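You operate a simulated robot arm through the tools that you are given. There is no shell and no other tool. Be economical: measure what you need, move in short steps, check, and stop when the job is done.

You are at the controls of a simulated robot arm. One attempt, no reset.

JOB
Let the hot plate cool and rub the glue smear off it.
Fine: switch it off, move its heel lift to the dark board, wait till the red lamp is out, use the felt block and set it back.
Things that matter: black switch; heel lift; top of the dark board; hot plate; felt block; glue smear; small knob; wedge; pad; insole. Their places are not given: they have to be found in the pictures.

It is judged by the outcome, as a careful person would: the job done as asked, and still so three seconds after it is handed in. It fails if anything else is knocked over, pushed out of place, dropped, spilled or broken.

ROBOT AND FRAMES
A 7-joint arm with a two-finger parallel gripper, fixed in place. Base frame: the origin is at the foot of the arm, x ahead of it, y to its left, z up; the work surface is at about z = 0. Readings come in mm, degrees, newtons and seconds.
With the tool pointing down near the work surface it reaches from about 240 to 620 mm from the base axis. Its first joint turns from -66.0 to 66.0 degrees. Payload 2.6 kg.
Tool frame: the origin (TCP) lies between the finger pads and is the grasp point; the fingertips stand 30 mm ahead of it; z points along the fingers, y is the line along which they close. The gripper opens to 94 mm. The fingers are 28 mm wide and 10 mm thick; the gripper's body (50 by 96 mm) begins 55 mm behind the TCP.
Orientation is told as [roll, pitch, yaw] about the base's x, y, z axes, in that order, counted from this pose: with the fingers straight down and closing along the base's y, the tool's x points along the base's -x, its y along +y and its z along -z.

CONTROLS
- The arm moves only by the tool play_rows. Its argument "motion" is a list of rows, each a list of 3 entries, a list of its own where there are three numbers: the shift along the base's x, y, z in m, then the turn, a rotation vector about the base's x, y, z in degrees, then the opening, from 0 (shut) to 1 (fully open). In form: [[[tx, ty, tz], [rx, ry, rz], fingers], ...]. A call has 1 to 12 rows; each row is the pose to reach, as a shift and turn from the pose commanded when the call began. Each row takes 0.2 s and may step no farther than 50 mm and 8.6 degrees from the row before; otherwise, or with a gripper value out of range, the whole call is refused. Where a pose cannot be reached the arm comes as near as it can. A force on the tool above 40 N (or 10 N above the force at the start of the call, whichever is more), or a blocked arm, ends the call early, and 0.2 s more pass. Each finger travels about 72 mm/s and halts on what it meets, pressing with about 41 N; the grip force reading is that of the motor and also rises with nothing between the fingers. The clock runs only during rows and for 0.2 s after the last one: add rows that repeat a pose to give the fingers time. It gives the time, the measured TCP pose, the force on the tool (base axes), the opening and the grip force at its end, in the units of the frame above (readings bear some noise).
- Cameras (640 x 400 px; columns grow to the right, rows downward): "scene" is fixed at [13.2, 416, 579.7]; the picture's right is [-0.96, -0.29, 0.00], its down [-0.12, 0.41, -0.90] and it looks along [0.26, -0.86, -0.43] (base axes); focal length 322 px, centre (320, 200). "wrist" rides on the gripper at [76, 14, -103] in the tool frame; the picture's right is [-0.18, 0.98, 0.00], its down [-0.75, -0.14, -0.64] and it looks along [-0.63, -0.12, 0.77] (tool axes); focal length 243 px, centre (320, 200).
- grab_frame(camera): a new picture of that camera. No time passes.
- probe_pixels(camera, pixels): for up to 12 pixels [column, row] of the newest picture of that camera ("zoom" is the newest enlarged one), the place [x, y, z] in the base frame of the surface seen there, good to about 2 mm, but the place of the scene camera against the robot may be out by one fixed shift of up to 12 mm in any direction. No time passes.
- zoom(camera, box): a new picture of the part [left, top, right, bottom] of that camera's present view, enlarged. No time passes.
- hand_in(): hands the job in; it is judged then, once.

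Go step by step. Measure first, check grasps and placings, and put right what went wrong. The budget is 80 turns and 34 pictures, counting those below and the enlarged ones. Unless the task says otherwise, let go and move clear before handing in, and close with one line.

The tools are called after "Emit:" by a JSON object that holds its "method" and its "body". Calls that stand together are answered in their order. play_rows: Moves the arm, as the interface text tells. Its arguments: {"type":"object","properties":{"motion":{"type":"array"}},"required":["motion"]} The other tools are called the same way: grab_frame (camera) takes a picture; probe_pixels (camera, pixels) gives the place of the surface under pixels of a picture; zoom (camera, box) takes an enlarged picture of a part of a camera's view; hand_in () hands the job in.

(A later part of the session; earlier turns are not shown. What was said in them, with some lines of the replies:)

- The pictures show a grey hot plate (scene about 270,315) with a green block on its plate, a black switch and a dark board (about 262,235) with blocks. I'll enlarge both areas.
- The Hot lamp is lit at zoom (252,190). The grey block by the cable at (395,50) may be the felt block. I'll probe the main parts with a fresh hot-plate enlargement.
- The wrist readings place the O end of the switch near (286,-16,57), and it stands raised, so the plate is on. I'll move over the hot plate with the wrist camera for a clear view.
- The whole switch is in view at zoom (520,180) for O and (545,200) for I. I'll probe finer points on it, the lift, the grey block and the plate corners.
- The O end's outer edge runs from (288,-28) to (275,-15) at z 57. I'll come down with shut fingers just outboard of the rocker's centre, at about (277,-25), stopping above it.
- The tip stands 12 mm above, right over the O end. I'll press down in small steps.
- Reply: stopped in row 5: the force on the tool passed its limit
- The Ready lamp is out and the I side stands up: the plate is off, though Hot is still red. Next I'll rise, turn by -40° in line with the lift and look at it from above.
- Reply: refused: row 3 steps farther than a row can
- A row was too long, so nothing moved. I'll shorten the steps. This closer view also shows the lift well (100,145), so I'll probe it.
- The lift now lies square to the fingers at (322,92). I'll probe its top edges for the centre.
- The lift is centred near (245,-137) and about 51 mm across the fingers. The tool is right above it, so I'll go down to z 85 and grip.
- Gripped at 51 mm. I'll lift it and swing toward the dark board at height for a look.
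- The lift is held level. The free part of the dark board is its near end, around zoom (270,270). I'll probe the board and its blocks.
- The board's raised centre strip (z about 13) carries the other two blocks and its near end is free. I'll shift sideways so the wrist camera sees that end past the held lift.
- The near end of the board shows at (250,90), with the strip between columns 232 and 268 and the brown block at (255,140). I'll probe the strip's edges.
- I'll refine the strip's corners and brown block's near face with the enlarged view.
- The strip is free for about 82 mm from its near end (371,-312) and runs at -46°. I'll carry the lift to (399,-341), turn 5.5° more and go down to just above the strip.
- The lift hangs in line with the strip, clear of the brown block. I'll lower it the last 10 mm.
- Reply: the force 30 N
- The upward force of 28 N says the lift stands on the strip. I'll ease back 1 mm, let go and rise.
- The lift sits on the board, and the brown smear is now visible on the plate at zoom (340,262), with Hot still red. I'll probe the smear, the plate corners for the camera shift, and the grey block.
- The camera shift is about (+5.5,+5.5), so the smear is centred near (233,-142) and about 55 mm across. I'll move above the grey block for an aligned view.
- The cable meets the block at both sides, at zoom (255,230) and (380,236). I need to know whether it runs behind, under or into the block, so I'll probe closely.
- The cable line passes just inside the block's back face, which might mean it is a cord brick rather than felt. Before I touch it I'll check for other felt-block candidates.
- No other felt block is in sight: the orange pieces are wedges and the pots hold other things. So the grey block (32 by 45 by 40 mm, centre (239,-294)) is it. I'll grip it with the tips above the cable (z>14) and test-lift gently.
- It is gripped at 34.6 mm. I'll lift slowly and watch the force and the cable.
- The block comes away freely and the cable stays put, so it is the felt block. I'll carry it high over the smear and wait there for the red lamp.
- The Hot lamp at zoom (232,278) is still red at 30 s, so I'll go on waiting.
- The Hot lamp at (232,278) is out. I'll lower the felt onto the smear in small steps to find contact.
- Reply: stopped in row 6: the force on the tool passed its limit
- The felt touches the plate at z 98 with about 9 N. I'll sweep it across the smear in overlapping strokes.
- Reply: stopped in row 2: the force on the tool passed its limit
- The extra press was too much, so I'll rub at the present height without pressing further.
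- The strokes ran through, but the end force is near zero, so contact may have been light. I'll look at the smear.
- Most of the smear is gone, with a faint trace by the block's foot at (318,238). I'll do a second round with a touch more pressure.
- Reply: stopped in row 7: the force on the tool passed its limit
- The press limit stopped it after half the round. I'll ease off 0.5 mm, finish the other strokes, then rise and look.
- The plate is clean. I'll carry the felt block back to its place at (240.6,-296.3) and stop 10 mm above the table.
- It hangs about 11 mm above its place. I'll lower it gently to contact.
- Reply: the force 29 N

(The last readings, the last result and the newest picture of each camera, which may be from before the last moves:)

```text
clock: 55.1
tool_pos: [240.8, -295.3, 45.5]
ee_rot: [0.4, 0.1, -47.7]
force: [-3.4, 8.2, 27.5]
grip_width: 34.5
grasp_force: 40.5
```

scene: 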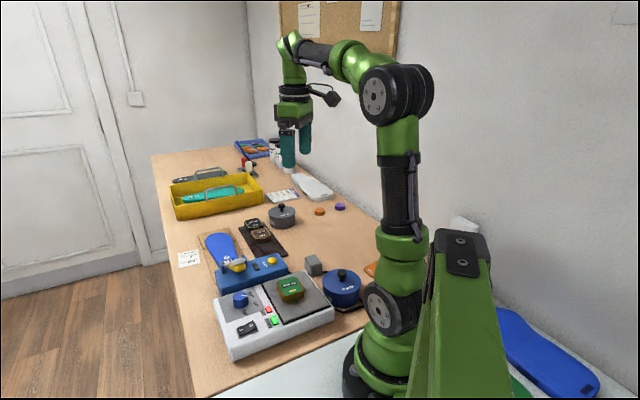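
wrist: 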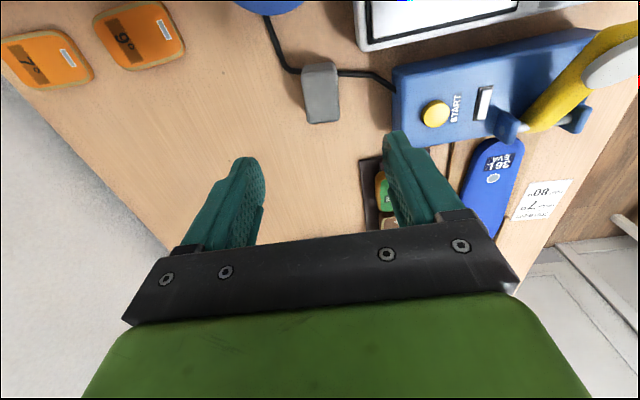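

It stands on the table (27 N upward). I'll ease 1 mm, let go, rise and look.

Emit:
{"method": "play_rows", "body": {"motion": [[[0, -0.0005, 0.001], [0, 0, 0], 0.25], [[0, -0.0005, 0.001], [0, 0, 0], 0.5], [[0, -0.0005, 0.001], [0, 0, 0], 0.75], [[0, -0.0005, 0.001], [0, 0, 0], 0.8], [[0, -0.0005, 0.04], [0, 0, 0], 0.8], [[0, -0.0005, 0.085], [0, 0, 0], 0.8], [[0, -0.0005, 0.13], [0, 0, 0], 0.8], [[0, -0.0005, 0.17], [0, 0, 0], 0.8], [[0.02, 0.01, 0.2], [0, 0, 0], 0.8], [[0.02, 0.01, 0.2], [0, 0, 0], 0.8]]}}

Emit:
{"method": "zoom", "body": {"camera": "scene", "box": [190, 210, 390, 335]}}

Emit:
{"method": "grab_frame", "body": {"camera": "wrist"}}

```text
clock: 57.3
tool_pos: [260.5, -283.9, 243.6]
ee_rot: [0.4, 0.2, -47.7]
force: [0.5, 0.6, -0.3]
grip_width: 75.3
grasp_force: 0.1
```

```text
3.20 times, centred on (290, 272) of scene
```

zoom: 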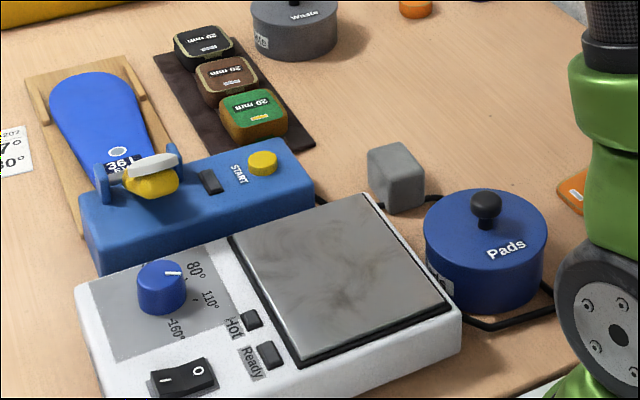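

```text
4 pictures are left
```

wrist: 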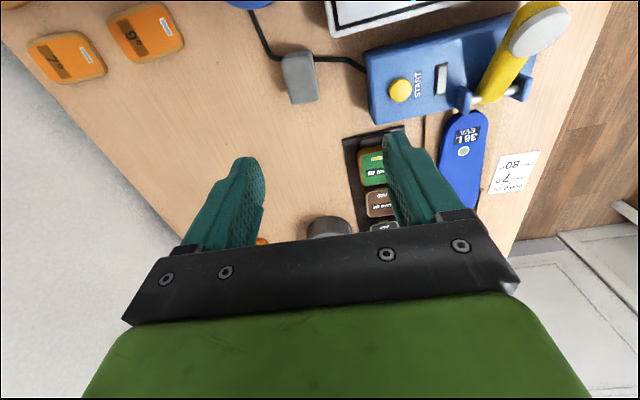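

The felt block is back in its old spot (zoom 395,178), the plate is clean, both lamps are out, and the green lift rests on the dark board with everything else in place. The gripper is open and clear, so I'll hand in.

Emit:
{"method": "hand_in", "body": {}}

```text
The job is handed in.
```

The job is handed in: the hot plate is off and its red lamp is out, the glue smear is rubbed away, the heel lift is on the dark board, and the felt block is back in its place.
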